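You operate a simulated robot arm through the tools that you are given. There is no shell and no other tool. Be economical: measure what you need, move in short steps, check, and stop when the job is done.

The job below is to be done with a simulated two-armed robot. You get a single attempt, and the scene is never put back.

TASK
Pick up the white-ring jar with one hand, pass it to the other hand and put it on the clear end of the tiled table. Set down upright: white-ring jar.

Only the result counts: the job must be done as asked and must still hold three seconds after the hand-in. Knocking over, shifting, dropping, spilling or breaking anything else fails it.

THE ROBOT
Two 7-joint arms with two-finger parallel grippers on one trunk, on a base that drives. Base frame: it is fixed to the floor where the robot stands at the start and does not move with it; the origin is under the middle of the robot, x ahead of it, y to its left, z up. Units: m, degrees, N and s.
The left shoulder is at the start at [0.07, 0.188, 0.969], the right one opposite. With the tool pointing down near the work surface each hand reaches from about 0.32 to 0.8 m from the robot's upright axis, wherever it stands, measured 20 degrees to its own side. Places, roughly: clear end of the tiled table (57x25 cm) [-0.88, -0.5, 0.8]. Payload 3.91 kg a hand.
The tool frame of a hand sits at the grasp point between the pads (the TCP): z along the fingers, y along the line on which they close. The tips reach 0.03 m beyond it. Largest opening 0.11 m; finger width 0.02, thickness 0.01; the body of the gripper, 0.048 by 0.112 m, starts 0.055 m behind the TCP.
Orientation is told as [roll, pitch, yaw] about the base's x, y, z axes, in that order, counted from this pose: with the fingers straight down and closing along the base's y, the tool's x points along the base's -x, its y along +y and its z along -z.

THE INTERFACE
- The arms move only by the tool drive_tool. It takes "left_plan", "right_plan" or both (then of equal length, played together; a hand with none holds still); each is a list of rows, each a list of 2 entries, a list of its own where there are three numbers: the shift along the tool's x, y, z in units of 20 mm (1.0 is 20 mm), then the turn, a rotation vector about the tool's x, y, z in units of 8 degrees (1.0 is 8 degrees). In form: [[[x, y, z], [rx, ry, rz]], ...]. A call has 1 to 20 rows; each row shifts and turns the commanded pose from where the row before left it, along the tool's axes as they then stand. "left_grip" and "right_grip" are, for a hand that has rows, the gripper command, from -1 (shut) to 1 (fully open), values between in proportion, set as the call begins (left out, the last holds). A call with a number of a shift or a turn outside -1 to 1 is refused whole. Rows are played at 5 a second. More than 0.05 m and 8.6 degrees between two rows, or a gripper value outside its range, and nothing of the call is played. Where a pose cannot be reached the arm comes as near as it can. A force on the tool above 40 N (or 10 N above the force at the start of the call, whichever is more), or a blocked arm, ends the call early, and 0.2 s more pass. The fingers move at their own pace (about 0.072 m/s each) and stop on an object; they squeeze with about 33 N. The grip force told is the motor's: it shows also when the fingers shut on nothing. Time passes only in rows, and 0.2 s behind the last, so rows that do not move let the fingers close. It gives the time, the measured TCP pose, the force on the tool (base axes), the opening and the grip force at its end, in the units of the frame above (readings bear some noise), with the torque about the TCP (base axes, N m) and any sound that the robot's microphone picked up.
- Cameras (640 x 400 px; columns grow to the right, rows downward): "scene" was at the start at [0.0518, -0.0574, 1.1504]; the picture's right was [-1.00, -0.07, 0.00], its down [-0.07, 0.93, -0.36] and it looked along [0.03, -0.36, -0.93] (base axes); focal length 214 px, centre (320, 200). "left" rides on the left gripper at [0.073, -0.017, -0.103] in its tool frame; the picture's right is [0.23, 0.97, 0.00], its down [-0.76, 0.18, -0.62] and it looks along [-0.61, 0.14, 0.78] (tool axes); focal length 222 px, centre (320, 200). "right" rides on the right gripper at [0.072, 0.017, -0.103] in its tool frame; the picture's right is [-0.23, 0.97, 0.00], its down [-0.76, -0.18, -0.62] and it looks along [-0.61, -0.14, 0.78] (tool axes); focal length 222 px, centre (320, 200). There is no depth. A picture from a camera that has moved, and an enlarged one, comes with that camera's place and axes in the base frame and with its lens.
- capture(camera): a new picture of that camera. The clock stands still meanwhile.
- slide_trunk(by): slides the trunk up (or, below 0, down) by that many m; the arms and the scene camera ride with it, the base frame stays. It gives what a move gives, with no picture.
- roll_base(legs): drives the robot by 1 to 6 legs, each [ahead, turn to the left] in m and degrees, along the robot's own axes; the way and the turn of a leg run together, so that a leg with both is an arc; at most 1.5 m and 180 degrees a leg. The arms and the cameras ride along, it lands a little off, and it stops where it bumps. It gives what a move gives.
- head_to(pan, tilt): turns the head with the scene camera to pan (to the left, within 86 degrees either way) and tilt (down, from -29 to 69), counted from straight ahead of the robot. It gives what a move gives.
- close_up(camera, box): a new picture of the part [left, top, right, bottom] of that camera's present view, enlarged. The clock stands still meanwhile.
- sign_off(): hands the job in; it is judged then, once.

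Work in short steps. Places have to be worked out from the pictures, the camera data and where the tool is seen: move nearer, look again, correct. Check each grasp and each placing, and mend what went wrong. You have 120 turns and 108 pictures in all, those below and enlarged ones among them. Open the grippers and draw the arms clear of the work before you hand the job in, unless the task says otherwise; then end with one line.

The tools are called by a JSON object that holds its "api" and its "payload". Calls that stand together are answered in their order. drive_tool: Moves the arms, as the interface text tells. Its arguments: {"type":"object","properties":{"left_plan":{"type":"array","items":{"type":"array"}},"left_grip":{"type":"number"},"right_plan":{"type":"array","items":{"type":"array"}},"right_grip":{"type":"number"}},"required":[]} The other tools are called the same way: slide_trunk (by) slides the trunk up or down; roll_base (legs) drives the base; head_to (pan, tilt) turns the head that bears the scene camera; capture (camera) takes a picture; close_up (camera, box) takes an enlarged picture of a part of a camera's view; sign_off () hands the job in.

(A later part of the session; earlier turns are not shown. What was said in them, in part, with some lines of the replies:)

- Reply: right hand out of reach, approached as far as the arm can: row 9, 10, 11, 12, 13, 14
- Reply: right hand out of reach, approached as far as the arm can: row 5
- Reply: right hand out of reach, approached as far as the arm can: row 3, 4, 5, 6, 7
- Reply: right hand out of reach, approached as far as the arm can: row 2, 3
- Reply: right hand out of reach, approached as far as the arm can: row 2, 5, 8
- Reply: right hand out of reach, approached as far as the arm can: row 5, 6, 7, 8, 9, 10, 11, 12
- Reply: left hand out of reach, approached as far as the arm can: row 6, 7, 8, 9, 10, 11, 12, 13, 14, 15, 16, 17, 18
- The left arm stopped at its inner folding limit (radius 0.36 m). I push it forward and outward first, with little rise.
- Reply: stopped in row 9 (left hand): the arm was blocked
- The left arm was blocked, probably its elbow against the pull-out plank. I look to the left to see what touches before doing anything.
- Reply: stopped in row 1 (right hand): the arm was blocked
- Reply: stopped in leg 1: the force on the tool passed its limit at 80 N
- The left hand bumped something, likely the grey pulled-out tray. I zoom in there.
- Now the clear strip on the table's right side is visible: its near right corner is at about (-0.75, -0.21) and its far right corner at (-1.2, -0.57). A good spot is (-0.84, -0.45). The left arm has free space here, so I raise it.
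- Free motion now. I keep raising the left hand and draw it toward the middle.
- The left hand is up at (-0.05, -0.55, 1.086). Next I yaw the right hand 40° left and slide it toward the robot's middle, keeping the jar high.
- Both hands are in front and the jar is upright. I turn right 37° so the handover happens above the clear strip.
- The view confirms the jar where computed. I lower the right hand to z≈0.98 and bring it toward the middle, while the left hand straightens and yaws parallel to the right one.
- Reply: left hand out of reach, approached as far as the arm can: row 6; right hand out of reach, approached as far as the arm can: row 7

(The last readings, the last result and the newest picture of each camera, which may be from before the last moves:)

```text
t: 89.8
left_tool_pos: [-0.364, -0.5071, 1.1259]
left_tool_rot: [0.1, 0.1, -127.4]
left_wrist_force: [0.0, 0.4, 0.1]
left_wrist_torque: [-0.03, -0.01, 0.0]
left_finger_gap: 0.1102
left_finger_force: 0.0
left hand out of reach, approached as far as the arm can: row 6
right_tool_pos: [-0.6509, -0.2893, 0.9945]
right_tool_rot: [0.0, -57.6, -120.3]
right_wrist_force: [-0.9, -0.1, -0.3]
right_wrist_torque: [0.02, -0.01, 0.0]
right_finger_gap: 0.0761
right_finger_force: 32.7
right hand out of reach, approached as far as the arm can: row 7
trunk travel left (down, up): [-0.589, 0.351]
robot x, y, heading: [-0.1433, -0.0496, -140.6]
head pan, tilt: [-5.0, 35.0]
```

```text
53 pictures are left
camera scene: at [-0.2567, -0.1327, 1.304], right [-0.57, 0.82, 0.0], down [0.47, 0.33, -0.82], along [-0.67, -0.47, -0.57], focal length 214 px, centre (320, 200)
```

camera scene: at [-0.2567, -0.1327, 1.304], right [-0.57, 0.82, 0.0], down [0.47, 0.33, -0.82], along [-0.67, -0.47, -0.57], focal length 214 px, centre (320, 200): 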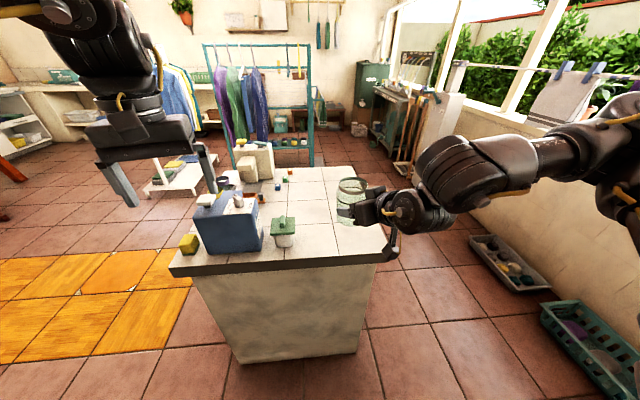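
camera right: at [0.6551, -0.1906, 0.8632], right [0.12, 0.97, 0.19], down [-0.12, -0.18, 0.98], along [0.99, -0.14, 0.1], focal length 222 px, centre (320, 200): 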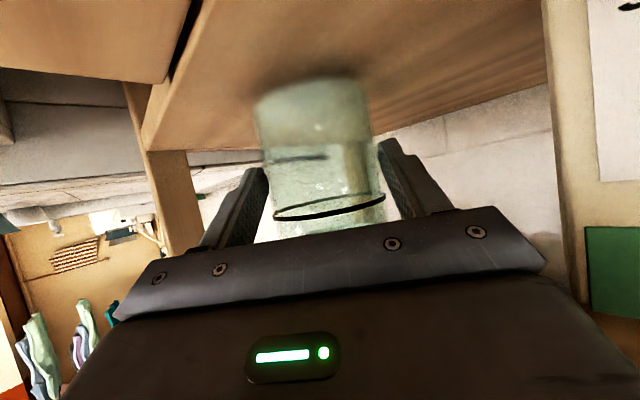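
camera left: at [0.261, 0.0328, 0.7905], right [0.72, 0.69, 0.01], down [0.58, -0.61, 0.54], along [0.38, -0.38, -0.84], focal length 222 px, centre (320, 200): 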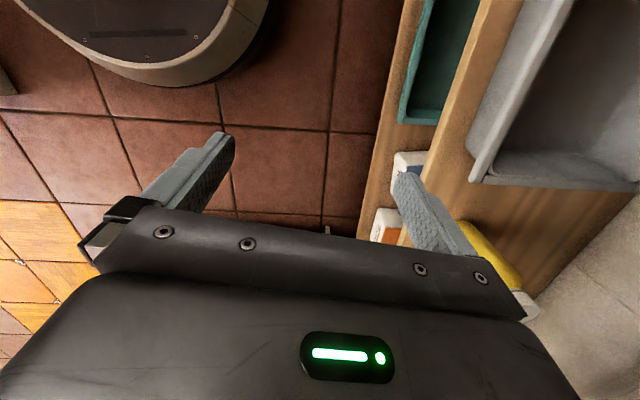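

Jar axis is now at about (-0.660, -0.304) with its top at z≈1.039. I slide the left hand, tips at 1.096, two thirds of the way over, then look.

{"api": "drive_tool", "payload": {"left_plan": [[[-0.05, -0.942, 0], [0, 0, 0]], [[-0.05, -0.942, 0], [0, 0, 0]], [[-0.05, -0.942, 0], [0, 0, 0]], [[-0.05, -0.942, 0], [0, 0, 0]], [[-0.05, -0.942, 0], [0, 0, 0]], [[-0.05, -0.942, 0], [0, 0, 0]], [[-0.05, -0.942, 0], [0, 0, 0]], [[-0.05, -0.942, 0], [0, 0, 0]], [[-0.05, -0.942, 0], [0, 0, 0]], [[-0.05, -0.942, 0], [0, 0, 0]], [[-0.05, -0.942, 0], [0, 0, 0]], [[-0.05, -0.942, 0], [0, 0, 0]], [[0, 0, 0], [0, 0, 0]]]}}

{"api": "capture", "payload": {"camera": "scene"}}

{"api": "capture", "payload": {"camera": "left"}}

```text
t: 92.6
left_tool_pos: [-0.552, -0.3818, 1.1275]
left_tool_rot: [0.0, 0.1, -127.3]
left_wrist_force: [1.0, -0.3, -0.8]
left_wrist_torque: [0.0, 0.03, 0.02]
left_finger_gap: 0.1099
left_finger_force: 0.0
left hand out of reach, approached as far as the arm can: row 2
right_tool_pos: [-0.6519, -0.2893, 0.9947]
right_tool_rot: [0.0, -57.5, -120.3]
right_wrist_force: [0.7, 0.0, -0.6]
right_wrist_torque: [0.04, 0.0, -0.02]
right_finger_gap: 0.0759
right_finger_force: 33.2
trunk travel left (down, up): [-0.589, 0.351]
robot x, y, heading: [-0.1427, -0.0516, -140.4]
head pan, tilt: [-5.0, 35.0]
```

```text
52 pictures are left
camera scene: at [-0.2566, -0.1334, 1.3039], right [-0.57, 0.82, 0.0], down [0.47, 0.33, -0.82], along [-0.67, -0.46, -0.57], focal length 214 px, centre (320, 200)
```

scene: 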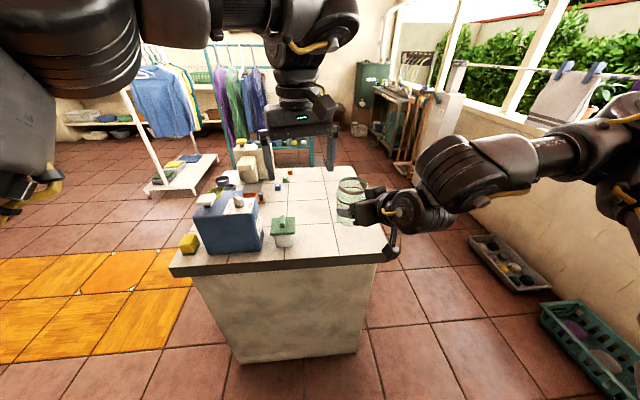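

```text
51 pictures are left
camera left: at [-0.5212, -0.3136, 1.2315], right [0.91, -0.41, 0.0], down [-0.32, -0.71, 0.62], along [-0.25, -0.57, -0.78], focal length 222 px, centre (320, 200)
```

left: 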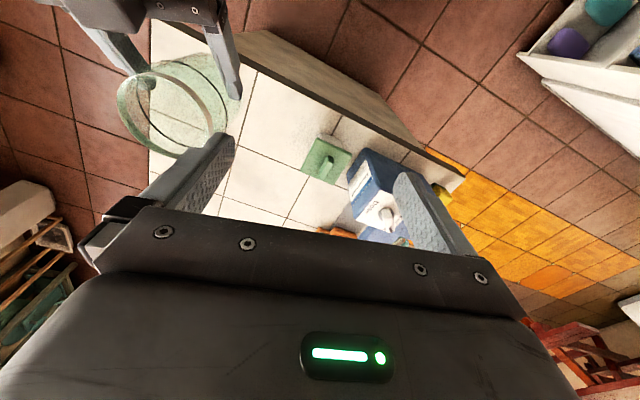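

The left camera sees the jar mouth at about (-0.660, -0.312). I slide the remaining 13 cm above it.

{"api": "drive_tool", "payload": {"left_plan": [[[-0.066, -0.921, 0], [0, 0, 0]], [[-0.066, -0.921, 0], [0, 0, 0]], [[-0.066, -0.921, 0], [0, 0, 0]], [[-0.066, -0.921, 0], [0, 0, 0]], [[-0.066, -0.921, 0], [0, 0, 0]], [[-0.066, -0.921, 0], [0, 0, 0]], [[-0.066, -0.921, 0], [0, 0, 0]], [[0, 0, 0], [0, 0, 0]]]}}

{"api": "capture", "payload": {"camera": "scene"}}

{"api": "capture", "payload": {"camera": "left"}}

```text
t: 94.6
left_tool_pos: [-0.5874, -0.3735, 1.1269]
left_tool_rot: [-3.6, 2.0, -123.9]
left_wrist_force: [0.6, 0.9, 0.1]
left_wrist_torque: [-0.01, 0.0, -0.02]
left_finger_gap: 0.11
left_finger_force: 0.0
left hand out of reach, approached as far as the arm can: row 3, 4, 5, 6, 7
right_tool_pos: [-0.6518, -0.289, 0.9942]
right_tool_rot: [0.0, -57.4, -120.3]
right_wrist_force: [0.3, 0.2, -0.4]
right_wrist_torque: [0.03, -0.04, -0.04]
right_finger_gap: 0.076
right_finger_force: 32.6
trunk travel left (down, up): [-0.589, 0.351]
robot x, y, heading: [-0.1437, -0.0535, -140.7]
head pan, tilt: [-5.0, 35.0]
stopped in row 8 (left hand): the arm was blocked; the commanded pose is now the measured one
```

```text
50 pictures are left
camera scene: at [-0.2572, -0.1331, 1.3039], right [-0.57, 0.82, 0.0], down [0.47, 0.33, -0.82], along [-0.67, -0.46, -0.57], focal length 214 px, centre (320, 200)
```

scene: 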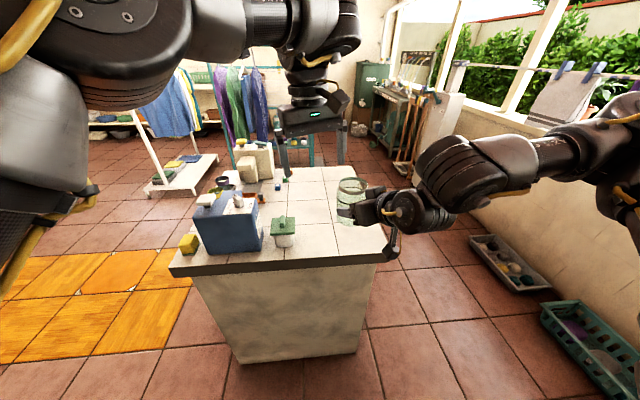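

```text
49 pictures are left
camera left: at [-0.5567, -0.3111, 1.2333], right [0.94, -0.35, -0.05], down [-0.25, -0.77, 0.58], along [-0.24, -0.53, -0.81], focal length 222 px, centre (320, 200)
```

left: 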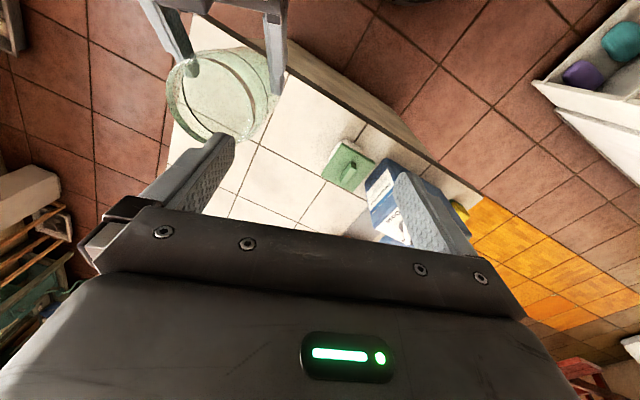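

The left wrist's turn is at its limit on that side. The closing line is the same half a turn round, so I back the left hand off a little, straighten it, and turn it the other way by 173°.

{"api": "drive_tool", "payload": {"left_plan": [[[0, 0.9, 0], [-0.45, -0.25, 0]], [[0, 0.9, 0], [0, 0, 0]], [[0, 0.9, 0], [0, 0, 0]], [[0, 0, 0], [0, 0, 0.95]], [[0, 0, 0], [0, 0, 0.95]], [[0, 0, 0], [0, 0, 0.95]], [[0, 0, 0], [0, 0, 0.95]], [[0, 0, 0], [0, 0, 0.95]], [[0, 0, 0], [0, 0, 0.95]], [[0, 0, 0], [0, 0, 0.95]], [[0, 0, 0], [0, 0, 0.95]], [[0, 0, 0], [0, 0, 0.95]], [[0, 0, 0], [0, 0, 0.95]], [[0, 0, 0], [0, 0, 0.95]], [[0, 0, 0], [0, 0, 0.95]], [[0, 0, 0], [0, 0, 0.95]], [[0, 0, 0], [0, 0, 0.95]], [[0, 0, 0], [0, 0, 0.95]], [[0, 0, 0], [0, 0, 0.95]]]}}

{"api": "capture", "payload": {"camera": "scene"}}

```text
t: 98.6
left_tool_pos: [-0.5432, -0.4015, 1.1249]
left_tool_rot: [-0.1, 0.3, 114.3]
left_wrist_force: [0.0, 0.7, 0.7]
left_wrist_torque: [0.0, -0.01, 0.0]
left_finger_gap: 0.1099
left_finger_force: 0.1
right_tool_pos: [-0.6523, -0.2888, 0.9951]
right_tool_rot: [-0.1, -57.5, -120.3]
right_wrist_force: [0.6, 0.0, 0.3]
right_wrist_torque: [0.0, -0.01, 0.01]
right_finger_gap: 0.0761
right_finger_force: 33.5
trunk travel left (down, up): [-0.589, 0.351]
robot x, y, heading: [-0.1449, -0.0483, -140.1]
head pan, tilt: [-5.0, 35.0]
```

```text
48 pictures are left
camera scene: at [-0.2573, -0.1326, 1.3039], right [-0.57, 0.82, 0.0], down [0.47, 0.33, -0.82], along [-0.67, -0.47, -0.57], focal length 214 px, centre (320, 200)
```

scene: 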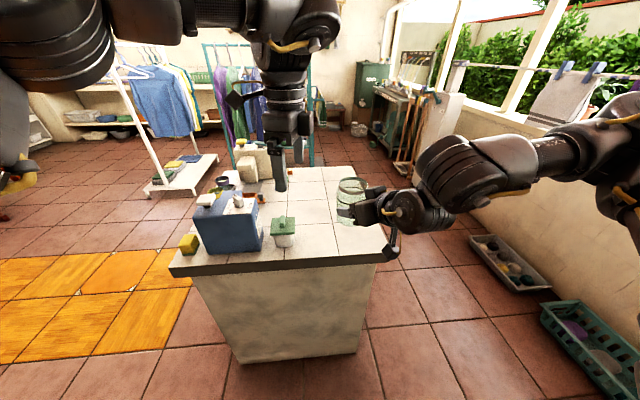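

The turning goes freely; 54.6° more brings the left hand parallel to the right one.

{"api": "drive_tool", "payload": {"left_plan": [[[0, 0, 0], [0, 0, 0.853]], [[0, 0, 0], [0, 0, 0.853]], [[0, 0, 0], [0, 0, 0.853]], [[0, 0, 0], [0, 0, 0.853]], [[0, 0, 0], [0, 0, 0.853]], [[0, 0, 0], [0, 0, 0.853]], [[0, 0, 0], [0, 0, 0.853]], [[0, 0, 0], [0, 0, 0.853]], [[0, 0, 0], [0, 0, 0]]]}}

{"api": "capture", "payload": {"camera": "left"}}

```text
t: 100.6
left_tool_pos: [-0.543, -0.4007, 1.1243]
left_tool_rot: [-0.3, 0.2, 59.7]
left_wrist_force: [0.0, 0.1, 0.1]
left_wrist_torque: [0.0, -0.01, 0.02]
left_finger_gap: 0.1098
left_finger_force: 0.0
right_tool_pos: [-0.6508, -0.2887, 0.9942]
right_tool_rot: [0.0, -57.6, -120.3]
right_wrist_force: [-0.1, -0.2, -0.5]
right_wrist_torque: [0.04, -0.03, 0.01]
right_finger_gap: 0.0763
right_finger_force: 33.5
trunk travel left (down, up): [-0.589, 0.351]
robot x, y, heading: [-0.1445, -0.0483, -140.5]
head pan, tilt: [-5.0, 35.0]
```

```text
47 pictures are left
camera left: at [-0.5647, -0.4707, 1.2291], right [-0.96, 0.29, 0.0], down [0.23, 0.75, 0.62], along [0.19, 0.59, -0.78], focal length 222 px, centre (320, 200)
```

left: 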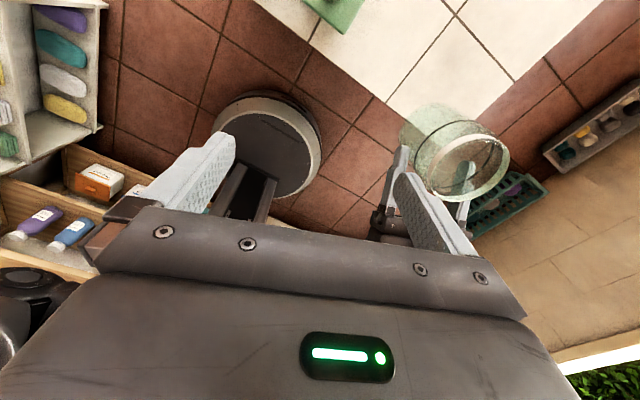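

The left hand is parallel (yaw 59.7°). The jar mouth shows at about (-0.664, -0.316), so I slide above it.

{"api": "drive_tool", "payload": {"left_plan": [[[-0.078, 0.921, 0], [0, 0, 0]], [[-0.078, 0.921, 0], [0, 0, 0]], [[-0.078, 0.921, 0], [0, 0, 0]], [[-0.078, 0.921, 0], [0, 0, 0]], [[-0.078, 0.921, 0], [0, 0, 0]], [[-0.078, 0.921, 0], [0, 0, 0]], [[-0.078, 0.921, 0], [0, 0, 0]], [[-0.078, 0.921, 0], [0, 0, 0]], [[0, 0, 0], [0, 0, 0]]]}}

{"api": "capture", "payload": {"camera": "left"}}

{"api": "capture", "payload": {"camera": "scene"}}

```text
t: 102.8
left_tool_pos: [-0.6096, -0.3699, 1.138]
left_tool_rot: [4.1, -2.2, 63.6]
left_wrist_force: [0.4, 0.3, -0.1]
left_wrist_torque: [-0.01, 0.0, -0.02]
left_finger_gap: 0.11
left_finger_force: 0.0
left hand out of reach, approached as far as the arm can: row 6, 7, 8
right_tool_pos: [-0.6515, -0.2876, 0.9934]
right_tool_rot: [-0.1, -57.3, -120.2]
right_wrist_force: [0.1, -0.5, -0.1]
right_wrist_torque: [0.03, -0.03, -0.02]
right_finger_gap: 0.076
right_finger_force: 33.0
trunk travel left (down, up): [-0.589, 0.351]
robot x, y, heading: [-0.1432, -0.0513, -140.3]
head pan, tilt: [-5.0, 35.0]
stopped in row 9 (left hand): the arm was blocked; the commanded pose is now the measured one
```

```text
46 pictures are left
camera left: at [-0.6217, -0.4477, 1.2388], right [-0.97, 0.23, 0.06], down [0.21, 0.72, 0.66], along [0.11, 0.66, -0.75], focal length 222 px, centre (320, 200)
```

left: 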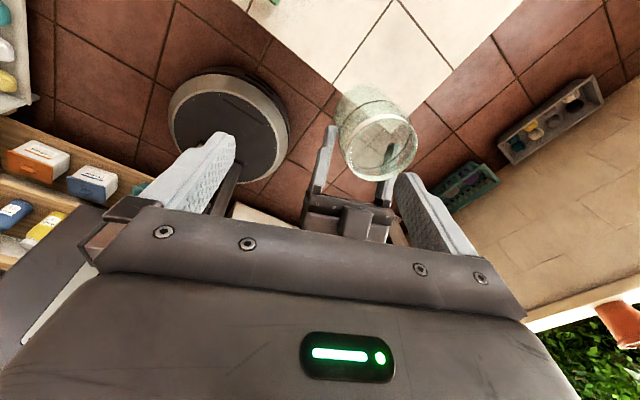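

```text
45 pictures are left
camera scene: at [-0.2571, -0.1329, 1.3039], right [-0.57, 0.82, 0.0], down [0.47, 0.33, -0.82], along [-0.67, -0.47, -0.57], focal length 214 px, centre (320, 200)
```

scene: 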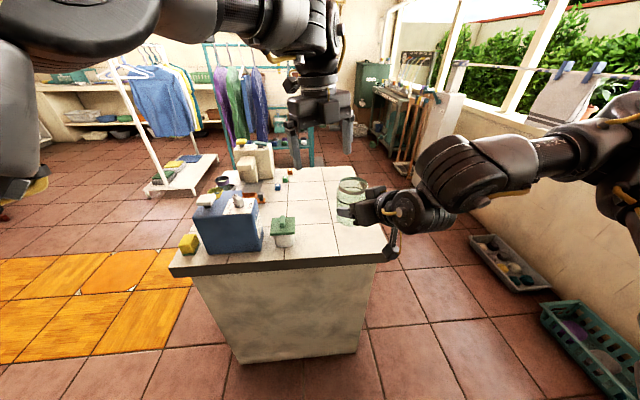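

The left arm can't come further right, so I'll bring the jar further left: the left hand backs off and re-yaws while the right hand yaws 30° more to the left.

{"api": "drive_tool", "payload": {"left_plan": [[[0, -0.9, 0], [0.51, 0.275, 0]], [[0, -0.9, 0], [0, 0, 0]], [[0, -0.9, 0], [0, 0, 0]], [[0, -0.9, 0], [0, 0, 0]], [[0, 0, 0], [0, 0, -0.81]], [[0, 0, 0], [0, 0, -0.81]], [[0, 0, 0], [0, 0, -0.81]], [[0, 0, 0], [0, 0, -0.81]], [[0, 0, 0], [0, 0, 0]]], "right_plan": [[[0, 0, 0], [0, 0, 0]], [[0, 0, 0], [0, 0, 0]], [[0, 0, 0], [-0.79, 0, -0.5]], [[0, 0, 0], [-0.79, 0, -0.5]], [[0, 0, 0], [-0.79, 0, -0.5]], [[0, 0, 0], [-0.79, 0, -0.5]], [[0, 0, 0], [0, 0, 0]], [[0, 0, 0], [0, 0, 0]], [[0, 0, 0], [0, 0, 0]]]}}

{"api": "roll_base", "payload": {"legs": [[0, -20]]}}

{"api": "capture", "payload": {"camera": "scene"}}

```text
t: 104.8
left_tool_pos: [-0.5461, -0.3977, 1.1378]
left_tool_rot: [-0.2, 0.3, 89.4]
left_wrist_force: [0.3, 0.0, -0.8]
left_wrist_torque: [-0.02, 0.03, 0.01]
left_finger_gap: 0.1101
left_finger_force: 0.1
right_tool_pos: [-0.6513, -0.2885, 0.9948]
right_tool_rot: [0.2, -57.5, -90.5]
right_wrist_force: [0.7, -0.2, -0.5]
right_wrist_torque: [0.03, -0.03, -0.01]
right_finger_gap: 0.0761
right_finger_force: 33.2
trunk travel left (down, up): [-0.589, 0.351]
robot x, y, heading: [-0.1435, -0.045, -140.5]
head pan, tilt: [-5.0, 35.0]
```

```text
t: 106.3
left_tool_pos: [-0.6401, -0.2407, 1.1375]
left_tool_rot: [-0.3, 0.3, 69.5]
left_wrist_force: [0.4, 0.3, 0.1]
left_wrist_torque: [-0.03, 0.03, 0.01]
left_finger_gap: 0.11
left_finger_force: 0.0
right_tool_pos: [-0.7022, -0.1025, 0.9951]
right_tool_rot: [0.2, -57.6, -110.3]
right_wrist_force: [0.0, 0.8, -0.8]
right_wrist_torque: [0.04, 0.0, 0.01]
right_finger_gap: 0.0758
right_finger_force: 32.8
trunk travel left (down, up): [-0.589, 0.351]
robot x, y, heading: [-0.145, -0.048, -160.1]
head pan, tilt: [-5.0, 35.0]
```

```text
44 pictures are left
camera scene: at [-0.2785, -0.0898, 1.3039], right [-0.26, 0.97, 0.0], down [0.55, 0.15, -0.82], along [-0.79, -0.21, -0.57], focal length 214 px, centre (320, 200)
```

scene: 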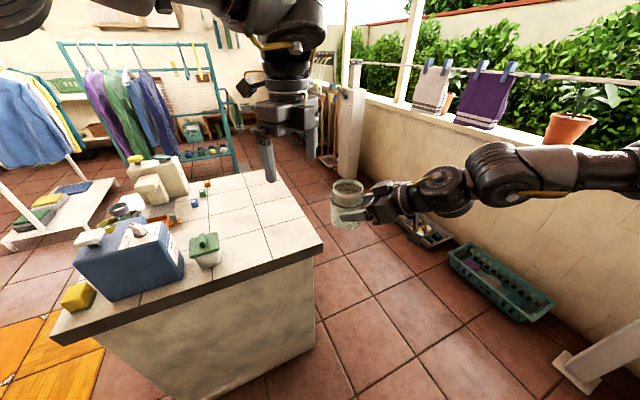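

The left hand now hovers at robot-frame (0.53, 0.01). I bring the jar under it with the right hand; jar top 1.04 against left fingertips 1.107.

{"api": "drive_tool", "payload": {"right_plan": [[[-0.41, 0.883, 0.64], [0, 0, 0]], [[-0.41, 0.883, 0.64], [0, 0, 0]], [[-0.41, 0.883, 0.64], [0, 0, 0]], [[-0.41, 0.883, 0.64], [0, 0, 0]], [[-0.41, 0.883, 0.64], [0, 0, 0]], [[-0.41, 0.883, 0.64], [0, 0, 0]], [[0, 0, 0], [0, 0, 0]]]}}

{"api": "capture", "payload": {"camera": "scene"}}

{"api": "capture", "payload": {"camera": "left"}}

```text
t: 107.9
left_tool_pos: [-0.641, -0.2413, 1.1365]
left_tool_rot: [-0.2, 0.3, 69.5]
left_wrist_force: [0.3, 0.7, 0.3]
left_wrist_torque: [0.01, -0.01, 0.01]
left_finger_gap: 0.1098
left_finger_force: 0.1
right_tool_pos: [-0.6511, -0.1916, 1.0031]
right_tool_rot: [0.4, -57.5, -110.3]
right_wrist_force: [-0.5, 0.0, -1.5]
right_wrist_torque: [0.02, -0.02, 0.04]
right_finger_gap: 0.0759
right_finger_force: 32.9
right hand out of reach, approached as far as the arm can: row 5, 6
trunk travel left (down, up): [-0.589, 0.351]
robot x, y, heading: [-0.1471, -0.0502, -160.4]
head pan, tilt: [-5.0, 35.0]
```

```text
43 pictures are left
camera scene: at [-0.279, -0.09, 1.3038], right [-0.26, 0.97, 0.0], down [0.56, 0.15, -0.82], along [-0.79, -0.21, -0.57], focal length 214 px, centre (320, 200)
```

scene: 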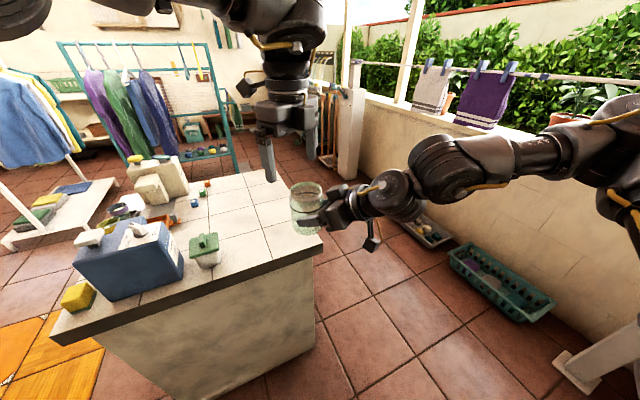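

```text
42 pictures are left
camera left: at [-0.6503, -0.313, 1.2415], right [-0.99, 0.13, 0.0], down [0.1, 0.78, 0.62], along [0.08, 0.61, -0.79], focal length 222 px, centre (320, 200)
```

left: 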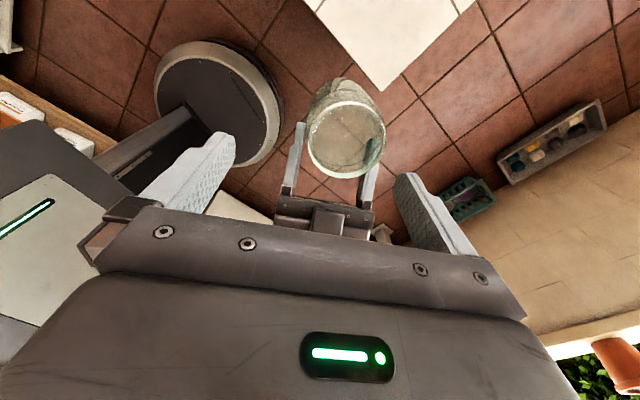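

The jar is nearly under the left hand. The mouth's exact height and place differ a bit between views, so I zoom in from the scene camera to triangulate.

{"api": "close_up", "payload": {"camera": "scene", "box": [220, 90, 420, 260]}}

{"api": "close_up", "payload": {"camera": "left", "box": [250, 50, 450, 250]}}

{"api": "capture", "payload": {"camera": "right"}}

```text
2.35 times, centred on (320, 175) of scene
camera zoom: at [-0.279, -0.09, 1.3038], right [-0.26, 0.97, 0.0], down [0.56, 0.15, -0.82], along [-0.79, -0.21, -0.57], focal length 505 px, centre (320, 259)
```

zoom: 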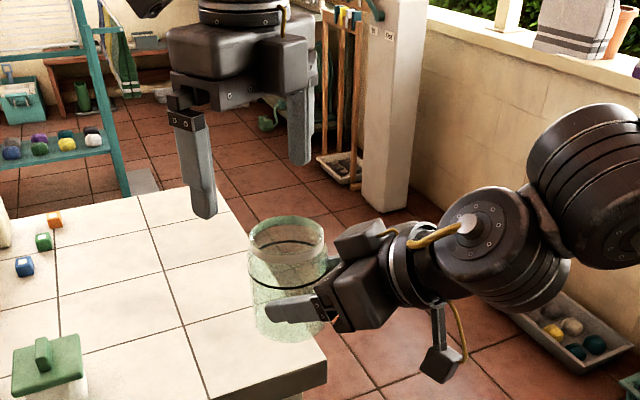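

```text
2.00 times, centred on (350, 150) of left
camera zoom: at [-0.6503, -0.313, 1.2415], right [-0.99, 0.13, 0.0], down [0.1, 0.78, 0.62], along [0.08, 0.61, -0.79], focal length 444 px, centre (260, 300)
```

zoom: 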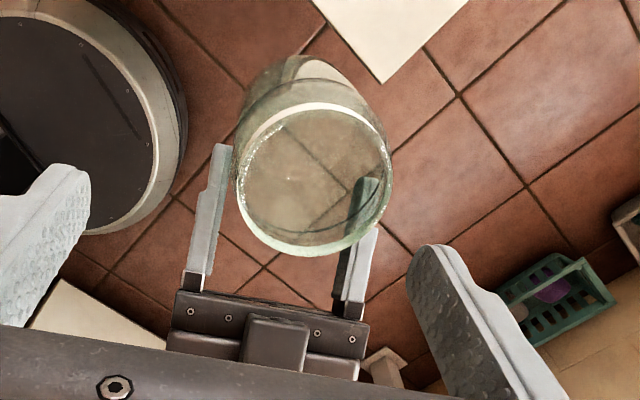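

```text
39 pictures are left
camera right: at [-0.5919, -0.0769, 0.997], right [0.87, -0.45, 0.19], down [-0.13, 0.17, 0.98], along [-0.47, -0.88, 0.09], focal length 222 px, centre (320, 200)
```

right: 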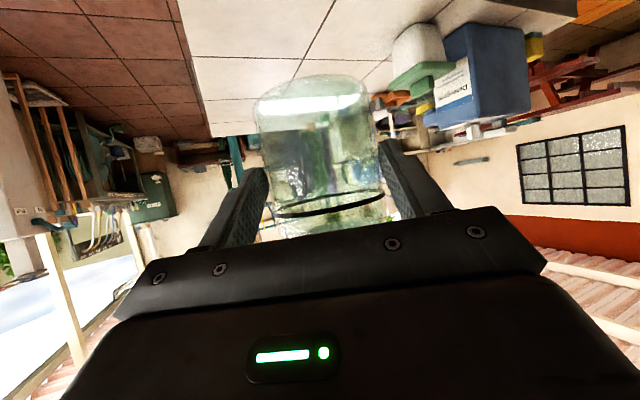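

Triangulated: jar mouth centre is at (-0.664, -0.225, 1.041), and the right fingertips end just short of the jar's axis, so the left fingers fit beside them. I shift the left hand over the jar axis.

{"api": "drive_tool", "payload": {"left_plan": [[[-0.175, 0.68, 0], [0, 0, 0]], [[-0.175, 0.68, 0], [0, 0, 0]], [[0, 0, 0.9], [0, 0, 0]], [[0, 0, 0], [0, 0, 0]]]}}

{"api": "close_up", "payload": {"camera": "scene", "box": [220, 90, 420, 260]}}

{"api": "close_up", "payload": {"camera": "left", "box": [170, 50, 470, 250]}}

```text
t: 108.9
left_tool_pos: [-0.665, -0.2251, 1.1191]
left_tool_rot: [-0.2, 0.3, 69.5]
left_wrist_force: [0.4, -0.3, 0.6]
left_wrist_torque: [-0.01, -0.01, -0.01]
left_finger_gap: 0.1101
left_finger_force: 0.1
right_tool_pos: [-0.6504, -0.1904, 1.0035]
right_tool_rot: [0.2, -57.6, -110.4]
right_wrist_force: [0.5, -0.3, -0.4]
right_wrist_torque: [0.02, -0.04, -0.01]
right_finger_gap: 0.0759
right_finger_force: 32.6
trunk travel left (down, up): [-0.589, 0.351]
robot x, y, heading: [-0.1482, -0.0464, -160.2]
head pan, tilt: [-5.0, 35.0]
```

```text
2.35 times, centred on (320, 175) of scene
camera zoom: at [-0.2784, -0.0894, 1.3039], right [-0.26, 0.97, 0.0], down [0.55, 0.15, -0.82], along [-0.79, -0.21, -0.57], focal length 505 px, centre (320, 259)
```

zoom: 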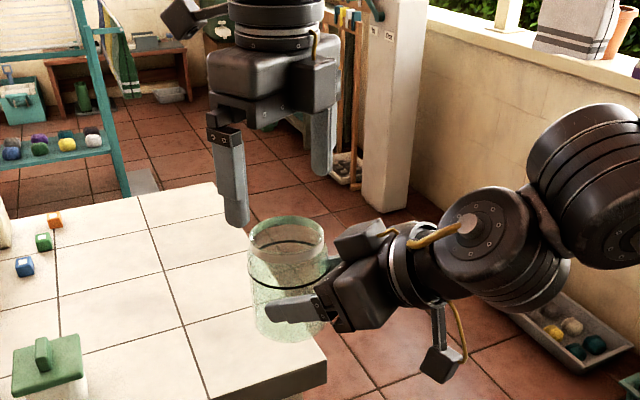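

```text
2.00 times, centred on (320, 150) of left
camera zoom: at [-0.6729, -0.2972, 1.2228], right [-0.99, 0.13, 0.0], down [0.1, 0.78, 0.62], along [0.08, 0.61, -0.79], focal length 444 px, centre (320, 300)
```

zoom: 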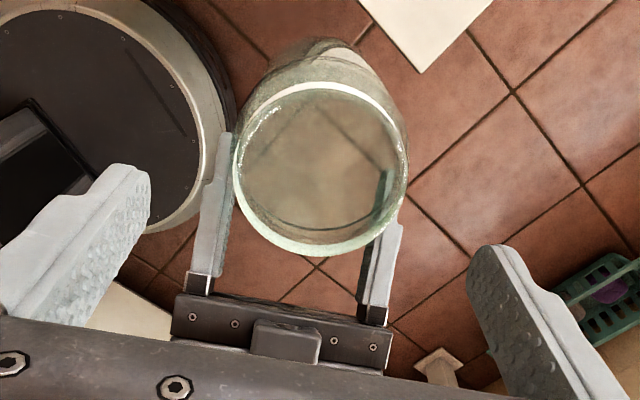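

Well centred. I lower the left hand 8 cm around the jar's rim.

{"api": "drive_tool", "payload": {"left_plan": [[[0, 0, 0.8], [0, 0, 0]], [[0, 0, 0.8], [0, 0, 0]], [[0, 0, 0.8], [0, 0, 0]], [[0, 0, 0.8], [0, 0, 0]], [[0, 0, 0.8], [0, 0, 0]], [[0, 0, 0], [0, 0, 0]]]}}

{"api": "close_up", "payload": {"camera": "scene", "box": [220, 90, 420, 260]}}

{"api": "close_up", "payload": {"camera": "left", "box": [170, 50, 470, 250]}}

```text
t: 110.3
left_tool_pos: [-0.662, -0.2254, 1.039]
left_tool_rot: [-0.1, 0.3, 69.5]
left_wrist_force: [-0.1, 0.9, 0.0]
left_wrist_torque: [0.01, 0.01, 0.0]
left_finger_gap: 0.1101
left_finger_force: 0.0
right_tool_pos: [-0.6511, -0.1908, 1.004]
right_tool_rot: [0.1, -57.4, -110.3]
right_wrist_force: [-0.3, -0.4, -1.1]
right_wrist_torque: [0.02, -0.01, -0.01]
right_finger_gap: 0.076
right_finger_force: 33.1
trunk travel left (down, up): [-0.589, 0.351]
robot x, y, heading: [-0.1417, -0.0505, -160.1]
head pan, tilt: [-5.0, 35.0]
```

```text
2.35 times, centred on (320, 175) of scene
camera zoom: at [-0.2782, -0.0898, 1.304], right [-0.26, 0.97, 0.0], down [0.55, 0.15, -0.82], along [-0.79, -0.21, -0.57], focal length 505 px, centre (320, 259)
```

zoom: 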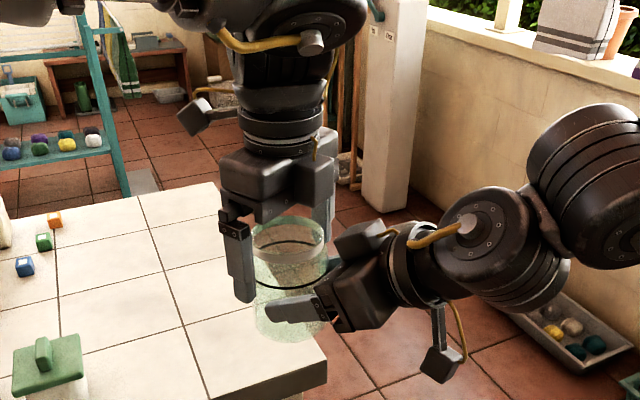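

```text
2.00 times, centred on (320, 150) of left
camera zoom: at [-0.6715, -0.2975, 1.1433], right [-0.99, 0.13, 0.0], down [0.1, 0.78, 0.62], along [0.08, 0.61, -0.79], focal length 444 px, centre (320, 300)
```

zoom: 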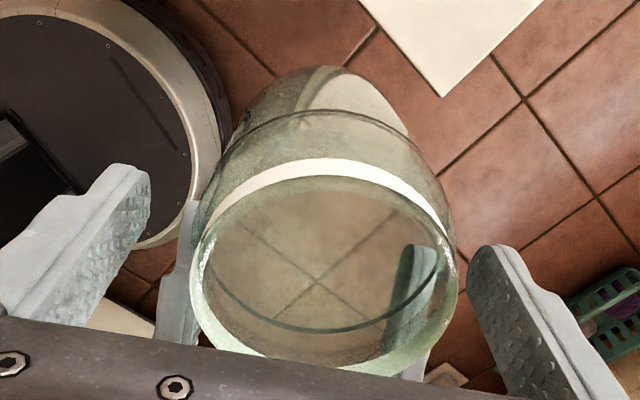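

The left fingers flank the jar's upper part above the right fingertips. I close the left gripper.

{"api": "drive_tool", "payload": {"left_plan": [[[0, 0, 0], [0, 0, 0]], [[0, 0, 0], [0, 0, 0]], [[0, 0, 0], [0, 0, 0]], [[0, 0, 0], [0, 0, 0]], [[0, 0, 0], [0, 0, 0]]], "left_grip": -1}}

{"api": "close_up", "payload": {"camera": "scene", "box": [220, 90, 420, 260]}}

{"api": "close_up", "payload": {"camera": "left", "box": [170, 50, 470, 250]}}

```text
t: 111.5
left_tool_pos: [-0.6635, -0.2249, 1.0386]
left_tool_rot: [-0.1, 0.3, 69.4]
left_wrist_force: [-12.3, 0.6, -2.7]
left_wrist_torque: [-0.04, 0.41, -0.3]
left_finger_gap: 0.0769
left_finger_force: 33.2
right_tool_pos: [-0.6506, -0.1903, 1.0034]
right_tool_rot: [0.3, -57.5, -110.3]
right_wrist_force: [12.4, -1.0, 3.5]
right_wrist_torque: [-0.1, 0.09, 0.71]
right_finger_gap: 0.0757
right_finger_force: 33.4
trunk travel left (down, up): [-0.589, 0.351]
robot x, y, heading: [-0.1442, -0.048, -160.1]
head pan, tilt: [-5.0, 35.0]
```

```text
2.35 times, centred on (320, 175) of scene
camera zoom: at [-0.2785, -0.0901, 1.3039], right [-0.26, 0.97, 0.0], down [0.55, 0.15, -0.82], along [-0.79, -0.21, -0.57], focal length 505 px, centre (320, 259)
```

zoom: 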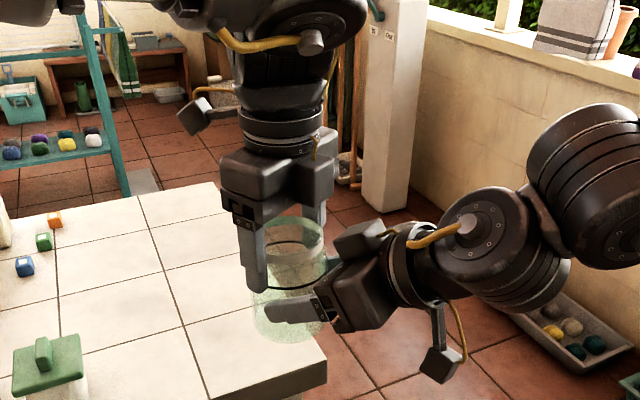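

```text
2.00 times, centred on (320, 150) of left
camera zoom: at [-0.672, -0.2978, 1.1433], right [-0.99, 0.13, 0.0], down [0.1, 0.78, 0.62], along [0.08, 0.61, -0.79], focal length 444 px, centre (320, 300)
```

zoom: 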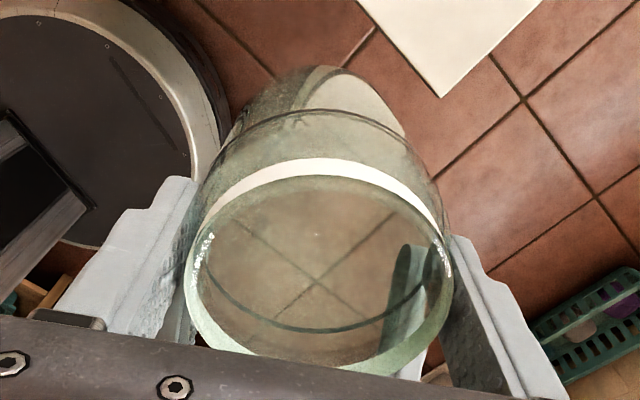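

The left hand grips at 7.7 cm with 33 N. I open the right gripper.

{"api": "drive_tool", "payload": {"right_plan": [[[0, 0, 0], [0, 0, 0]], [[0, 0, 0], [0, 0, 0]], [[0, 0, 0], [0, 0, 0]]], "right_grip": 0.8}}

{"api": "close_up", "payload": {"camera": "scene", "box": [220, 90, 420, 260]}}

```text
t: 112.3
left_tool_pos: [-0.6627, -0.224, 1.0387]
left_tool_rot: [-0.2, 0.3, 69.5]
left_wrist_force: [0.0, 1.5, 0.5]
left_wrist_torque: [-0.01, -0.02, -0.01]
left_finger_gap: 0.0766
left_finger_force: 32.9
right_tool_pos: [-0.6507, -0.1896, 1.0022]
right_tool_rot: [0.3, -57.5, -110.4]
right_wrist_force: [-0.6, 0.6, 0.8]
right_wrist_torque: [0.01, -0.03, -0.01]
right_finger_gap: 0.099
right_finger_force: 0.1
trunk travel left (down, up): [-0.589, 0.351]
robot x, y, heading: [-0.1418, -0.0508, -160.2]
head pan, tilt: [-5.0, 35.0]
```

```text
2.35 times, centred on (320, 175) of scene
camera zoom: at [-0.2785, -0.0901, 1.3039], right [-0.26, 0.97, 0.0], down [0.55, 0.15, -0.82], along [-0.79, -0.21, -0.57], focal length 505 px, centre (320, 259)
```

zoom: 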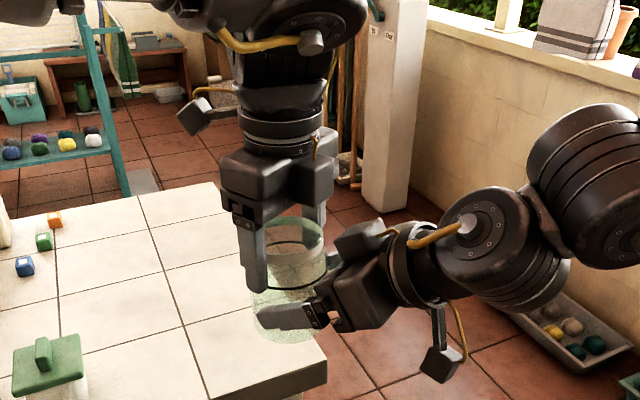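

The left hand alone holds the jar now. I withdraw the right hand straight back along its pointing direction.

{"api": "drive_tool", "payload": {"right_plan": [[[0.45, 0, -0.7], [0, 0, 0]], [[0.45, 0, -0.7], [0, 0, 0]], [[0.45, 0, -0.7], [0, 0, 0]], [[0.45, 0, -0.7], [0, 0, 0]], [[0.45, 0, -0.7], [0, 0, 0]], [[0.45, 0, -0.7], [0, 0, 0]], [[0.45, 0, -0.7], [0, 0, 0]], [[0, 0, 0], [0, 0, 0]]]}}

{"api": "capture", "payload": {"camera": "scene"}}

```text
t: 114.1
left_tool_pos: [-0.6638, -0.2264, 1.0386]
left_tool_rot: [-0.2, 0.3, 69.6]
left_wrist_force: [-0.7, 0.4, 0.0]
left_wrist_torque: [0.04, -0.03, -0.02]
left_finger_gap: 0.0768
left_finger_force: 32.5
right_tool_pos: [-0.6133, -0.0838, 0.9998]
right_tool_rot: [0.2, -57.4, -110.4]
right_wrist_force: [0.4, 0.4, 0.1]
right_wrist_torque: [0.0, 0.02, 0.04]
right_finger_gap: 0.0988
right_finger_force: 0.0
trunk travel left (down, up): [-0.589, 0.351]
robot x, y, heading: [-0.1446, -0.0471, -160.2]
head pan, tilt: [-5.0, 35.0]
```

```text
31 pictures are left
camera scene: at [-0.2791, -0.0901, 1.3038], right [-0.26, 0.97, 0.0], down [0.56, 0.15, -0.82], along [-0.79, -0.21, -0.57], focal length 214 px, centre (320, 200)
```

scene: 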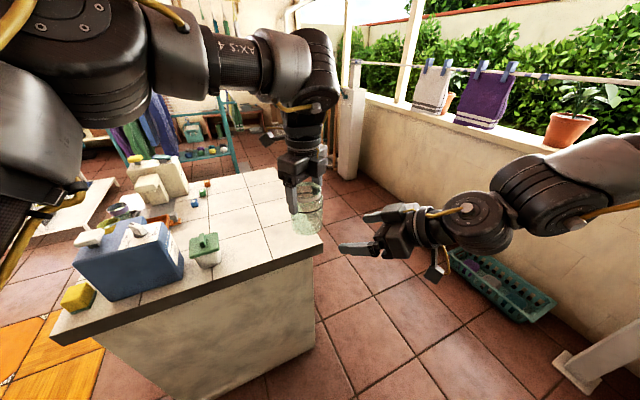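

Handover done. The jar's base is at about z 0.955, over the table's near right corner. I drive 0.15 m forward so that the target (-0.83, -0.435) gets into comfortable left-hand reach.

{"api": "roll_base", "payload": {"legs": [[0.15, 0]]}}

{"api": "capture", "payload": {"camera": "scene"}}

```text
t: 115.4
left_tool_pos: [-0.8044, -0.275, 1.0378]
left_tool_rot: [-0.2, 0.3, 69.5]
left_wrist_force: [-0.6, 0.4, -0.9]
left_wrist_torque: [-0.01, 0.0, 0.0]
left_finger_gap: 0.0766
left_finger_force: 33.1
right_tool_pos: [-0.7524, -0.1329, 1.001]
right_tool_rot: [0.4, -57.6, -110.5]
right_wrist_force: [0.0, -0.9, 0.1]
right_wrist_torque: [0.01, -0.03, 0.02]
right_finger_gap: 0.0992
right_finger_force: 0.0
trunk travel left (down, up): [-0.589, 0.351]
robot x, y, heading: [-0.2854, -0.0996, -160.2]
head pan, tilt: [-5.0, 35.0]
```

```text
30 pictures are left
camera scene: at [-0.4186, -0.1404, 1.304], right [-0.25, 0.97, 0.0], down [0.55, 0.15, -0.82], along [-0.79, -0.21, -0.57], focal length 214 px, centre (320, 200)
```

scene: 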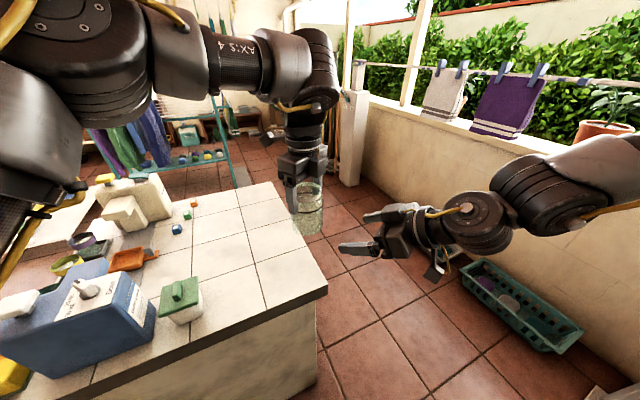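

Table corner and items re-measured; the target (-0.83, -0.435) lies 13.5 cm inside the right edge, free on all sides. I move the jar above it.

{"api": "drive_tool", "payload": {"left_plan": [[[0.9, -0.18, 0], [0, 0, 0]], [[0.9, -0.18, 0], [0, 0, 0]], [[0.9, -0.18, 0], [0, 0, 0]], [[0.9, -0.18, 0], [0, 0, 0]], [[0.9, -0.18, 0], [0, 0, 0]], [[0.9, -0.18, 0], [0, 0, 0]], [[0.9, -0.18, 0], [0, 0, 0]], [[0.9, -0.18, 0], [0, 0, 0]], [[0.7, -0.14, 0], [0, 0, 0]], [[0, 0, 0], [0, 0, 0]]]}}

{"api": "capture", "payload": {"camera": "scene"}}

{"api": "capture", "payload": {"camera": "left"}}

```text
t: 117.6
left_tool_pos: [-0.8294, -0.4333, 1.0422]
left_tool_rot: [-0.2, 0.3, 69.4]
left_wrist_force: [-0.6, 0.7, -1.0]
left_wrist_torque: [0.0, 0.04, -0.01]
left_finger_gap: 0.0768
left_finger_force: 32.8
right_tool_pos: [-0.7516, -0.1312, 1.0021]
right_tool_rot: [0.3, -57.5, -110.5]
right_wrist_force: [0.0, -0.4, 0.1]
right_wrist_torque: [0.01, -0.04, -0.01]
right_finger_gap: 0.0991
right_finger_force: 0.1
trunk travel left (down, up): [-0.589, 0.351]
robot x, y, heading: [-0.2851, -0.0992, -160.2]
head pan, tilt: [-5.0, 35.0]
```

```text
29 pictures are left
camera scene: at [-0.4187, -0.14, 1.3039], right [-0.25, 0.97, 0.0], down [0.56, 0.15, -0.82], along [-0.79, -0.21, -0.57], focal length 214 px, centre (320, 200)
```

scene: 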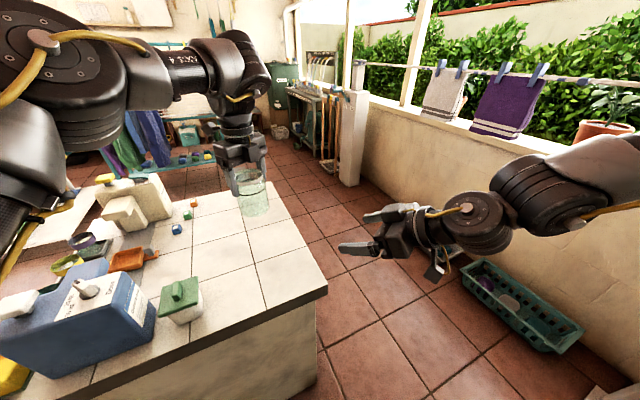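

```text
28 pictures are left
camera left: at [-0.8378, -0.5062, 1.1458], right [-0.99, 0.13, 0.0], down [0.1, 0.78, 0.62], along [0.08, 0.61, -0.79], focal length 222 px, centre (320, 200)
```

left: 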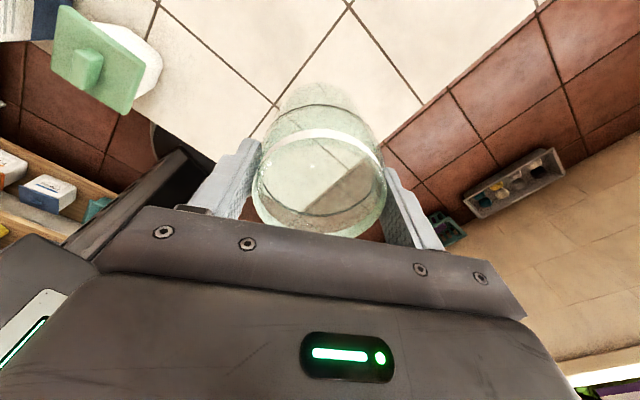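

The jar hangs above the clear strip. I lower it 13 cm, leaving about 3 cm to the table.

{"api": "drive_tool", "payload": {"left_plan": [[[0, 0, 0.93], [0, 0, 0]], [[0, 0, 0.93], [0, 0, 0]], [[0, 0, 0.93], [0, 0, 0]], [[0, 0, 0.93], [0, 0, 0]], [[0, 0, 0.93], [0, 0, 0]], [[0, 0, 0.93], [0, 0, 0]], [[0, 0, 0.93], [0, 0, 0]], [[0, 0, 0], [0, 0, 0]]]}}

{"api": "close_up", "payload": {"camera": "scene", "box": [170, 130, 370, 290]}}

```text
t: 119.4
left_tool_pos: [-0.829, -0.4355, 0.9093]
left_tool_rot: [-0.2, 0.3, 69.4]
left_wrist_force: [0.0, 0.3, -0.8]
left_wrist_torque: [0.0, 0.0, -0.01]
left_finger_gap: 0.0767
left_finger_force: 33.0
right_tool_pos: [-0.7527, -0.1333, 1.0005]
right_tool_rot: [0.3, -57.5, -110.3]
right_wrist_force: [-0.6, -0.6, -0.8]
right_wrist_torque: [-0.01, 0.02, 0.01]
right_finger_gap: 0.0992
right_finger_force: 0.1
trunk travel left (down, up): [-0.589, 0.351]
robot x, y, heading: [-0.2861, -0.1017, -160.1]
head pan, tilt: [-5.0, 35.0]
```

```text
2.50 times, centred on (270, 210) of scene
camera zoom: at [-0.4185, -0.14, 1.304], right [-0.25, 0.97, 0.0], down [0.55, 0.15, -0.82], along [-0.79, -0.21, -0.57], focal length 536 px, centre (445, 175)
```

zoom: 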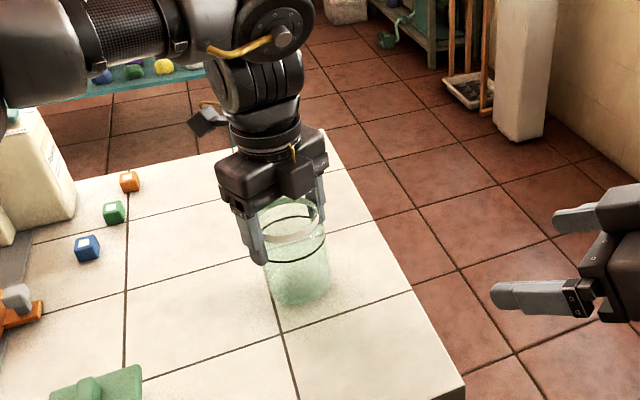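

The jar is about 2.5 cm above the table. I lower it gently in 5 mm rows and watch the force.

{"api": "drive_tool", "payload": {"left_plan": [[[0, 0, 0.25], [0, 0, 0]], [[0, 0, 0.25], [0, 0, 0]], [[0, 0, 0.25], [0, 0, 0]], [[0, 0, 0.15], [0, 0, 0]], [[0, 0, 0], [0, 0, 0]]]}}

{"api": "close_up", "payload": {"camera": "scene", "box": [220, 170, 320, 250]}}

```text
t: 120.6
left_tool_pos: [-0.8273, -0.4338, 0.8957]
left_tool_rot: [-0.1, 0.4, 69.4]
left_wrist_force: [-2.0, -1.0, 27.9]
left_wrist_torque: [-0.03, -0.02, -0.1]
left_finger_gap: 0.0767
left_finger_force: 33.4
right_tool_pos: [-0.7498, -0.1318, 1.0023]
right_tool_rot: [0.0, -57.5, -110.3]
right_wrist_force: [0.4, 0.7, 0.1]
right_wrist_torque: [0.01, -0.02, 0.02]
right_finger_gap: 0.0992
right_finger_force: 0.0
trunk travel left (down, up): [-0.589, 0.351]
robot x, y, heading: [-0.2861, -0.0987, -160.2]
head pan, tilt: [-5.0, 35.0]
```

```text
5.00 times, centred on (270, 210) of scene
camera zoom: at [-0.4158, -0.1384, 1.3045], right [-0.25, 0.97, 0.0], down [0.55, 0.14, -0.82], along [-0.79, -0.21, -0.57], focal length 1072 px, centre (570, 150)
```

zoom: 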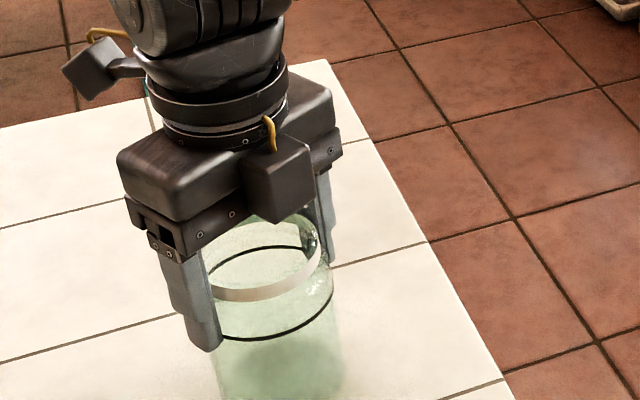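

The table pushes up with 28 N, so the jar stands on it. I ease off 3 mm to relax before releasing.

{"api": "drive_tool", "payload": {"left_plan": [[[0, 0, -0.15], [0, 0, 0]], [[0, 0, 0], [0, 0, 0]], [[0, 0, 0], [0, 0, 0]]]}}

```text
t: 121.4
left_tool_pos: [-0.8274, -0.4349, 0.8955]
left_tool_rot: [-0.4, 0.3, 69.5]
left_wrist_force: [0.0, 2.0, 9.8]
left_wrist_torque: [-0.08, 0.18, -0.03]
left_finger_gap: 0.0766
left_finger_force: 32.9
right_tool_pos: [-0.7516, -0.1323, 1.0013]
right_tool_rot: [0.1, -57.4, -110.3]
right_wrist_force: [0.2, -0.3, 0.5]
right_wrist_torque: [-0.01, -0.02, 0.0]
right_finger_gap: 0.0992
right_finger_force: 0.1
trunk travel left (down, up): [-0.589, 0.351]
robot x, y, heading: [-0.2828, -0.0988, -160.2]
head pan, tilt: [-5.0, 35.0]
```

Only about 10 N is left, so the jar stands on the table. I open the left gripper.

{"api": "drive_tool", "payload": {"left_plan": [[[0, 0, 0], [0, 0, 0]], [[0, 0, 0], [0, 0, 0]], [[0, 0, 0], [0, 0, 0]], [[0, 0, 0], [0, 0, 0]]], "left_grip": 1}}

{"api": "capture", "payload": {"camera": "left"}}

```text
t: 122.4
left_tool_pos: [-0.8292, -0.4346, 0.8944]
left_tool_rot: [-0.2, 0.4, 69.3]
left_wrist_force: [0.2, -0.7, 0.6]
left_wrist_torque: [-0.03, 0.01, 0.01]
left_finger_gap: 0.1101
left_finger_force: 0.0
right_tool_pos: [-0.7517, -0.1325, 1.0013]
right_tool_rot: [0.2, -57.5, -110.3]
right_wrist_force: [0.1, -0.2, 0.0]
right_wrist_torque: [0.0, 0.04, 0.01]
right_finger_gap: 0.0991
right_finger_force: 0.1
trunk travel left (down, up): [-0.589, 0.351]
robot x, y, heading: [-0.2886, -0.1033, -160.2]
head pan, tilt: [-5.0, 35.0]
```

```text
25 pictures are left
camera left: at [-0.8378, -0.5071, 0.9996], right [-0.99, 0.13, 0.0], down [0.1, 0.78, 0.62], along [0.08, 0.61, -0.79], focal length 222 px, centre (320, 200)
```

left: 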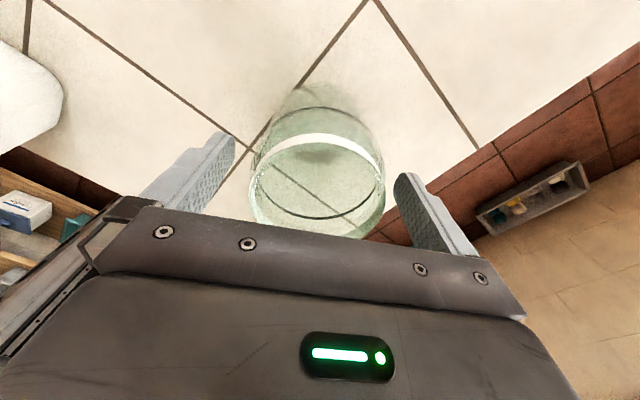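

Released, with both fingers clear of the jar on each side. I raise the left hand straight up by 16 cm.

{"api": "drive_tool", "payload": {"left_plan": [[[0, 0, -0.5], [0, 0, 0]], [[0, 0, -0.8], [0, 0, 0]], [[0, 0, -0.9], [0, 0, 0]], [[0, 0, -0.9], [0, 0, 0]], [[0, 0, -0.9], [0, 0, 0]], [[0, 0, -0.9], [0, 0, 0]], [[0, 0, -0.9], [0, 0, 0]], [[0, 0, -0.9], [0, 0, 0]], [[0, 0, -0.9], [0, 0, 0]], [[0, 0, 0], [0, 0, 0]]]}}

{"api": "capture", "payload": {"camera": "scene"}}

```text
t: 124.6
left_tool_pos: [-0.8304, -0.4339, 1.0473]
left_tool_rot: [-0.2, 0.3, 69.4]
left_wrist_force: [-0.3, -0.2, 0.2]
left_wrist_torque: [0.01, -0.01, -0.03]
left_finger_gap: 0.1099
left_finger_force: 0.0
right_tool_pos: [-0.7522, -0.1332, 1.0003]
right_tool_rot: [0.2, -57.4, -110.5]
right_wrist_force: [0.1, -0.8, -0.1]
right_wrist_torque: [0.0, 0.0, 0.01]
right_finger_gap: 0.0988
right_finger_force: 0.2
trunk travel left (down, up): [-0.589, 0.351]
robot x, y, heading: [-0.2866, -0.1026, -160.2]
head pan, tilt: [-5.0, 35.0]
```

```text
24 pictures are left
camera scene: at [-0.4189, -0.1408, 1.3039], right [-0.25, 0.97, 0.0], down [0.56, 0.15, -0.82], along [-0.79, -0.21, -0.57], focal length 214 px, centre (320, 200)
```

scene: 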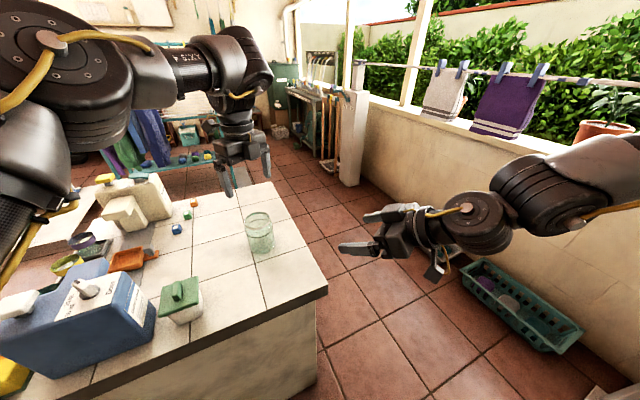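

The jar stands upright on the clear end and everything else on the table is untouched. I back the base off 0.15 m to draw both arms clear, then check once more.

{"api": "roll_base", "payload": {"legs": [[-0.15, 0]]}}

{"api": "capture", "payload": {"camera": "scene"}}

```text
t: 126.0
left_tool_pos: [-0.6905, -0.3832, 1.0464]
left_tool_rot: [-0.2, 0.3, 69.5]
left_wrist_force: [0.3, 0.6, 0.0]
left_wrist_torque: [-0.04, -0.02, -0.02]
left_finger_gap: 0.11
left_finger_force: 0.0
right_tool_pos: [-0.613, -0.083, 1.0]
right_tool_rot: [0.3, -57.4, -110.4]
right_wrist_force: [-0.1, 0.4, 0.3]
right_wrist_torque: [0.03, -0.01, 0.01]
right_finger_gap: 0.099
right_finger_force: 0.0
trunk travel left (down, up): [-0.589, 0.351]
robot x, y, heading: [-0.1438, -0.0503, -160.3]
head pan, tilt: [-5.0, 35.0]
```

```text
23 pictures are left
camera scene: at [-0.2799, -0.0906, 1.3038], right [-0.25, 0.97, 0.0], down [0.55, 0.15, -0.82], along [-0.79, -0.21, -0.57], focal length 214 px, centre (320, 200)
```

scene: 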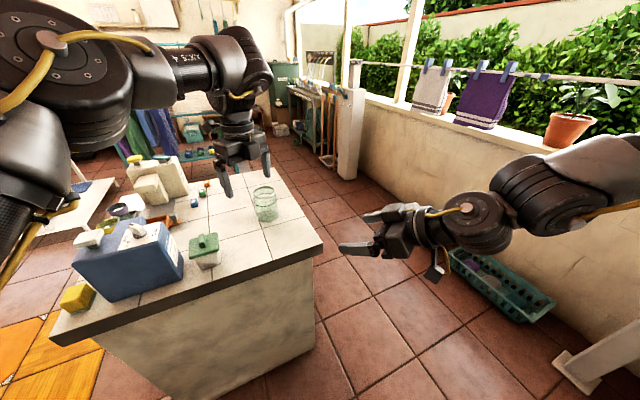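

The jar stands upright on the clear end, both grippers are open and the arms are away from it. I hand the job in.

{"api": "sign_off", "payload": {}}

```text
The job is handed in.
```

The white-ring jar stands upright on the clear end of the tiled table. The right hand picked it up, passed it to the left hand, and the left hand set it down. While raising the left arm I pressed its elbow against the green dispenser's nozzle and bumped its hand on the shelf front by the grey tray; both looked in place right afterwards, but I did not look at that shelf again before handing in.
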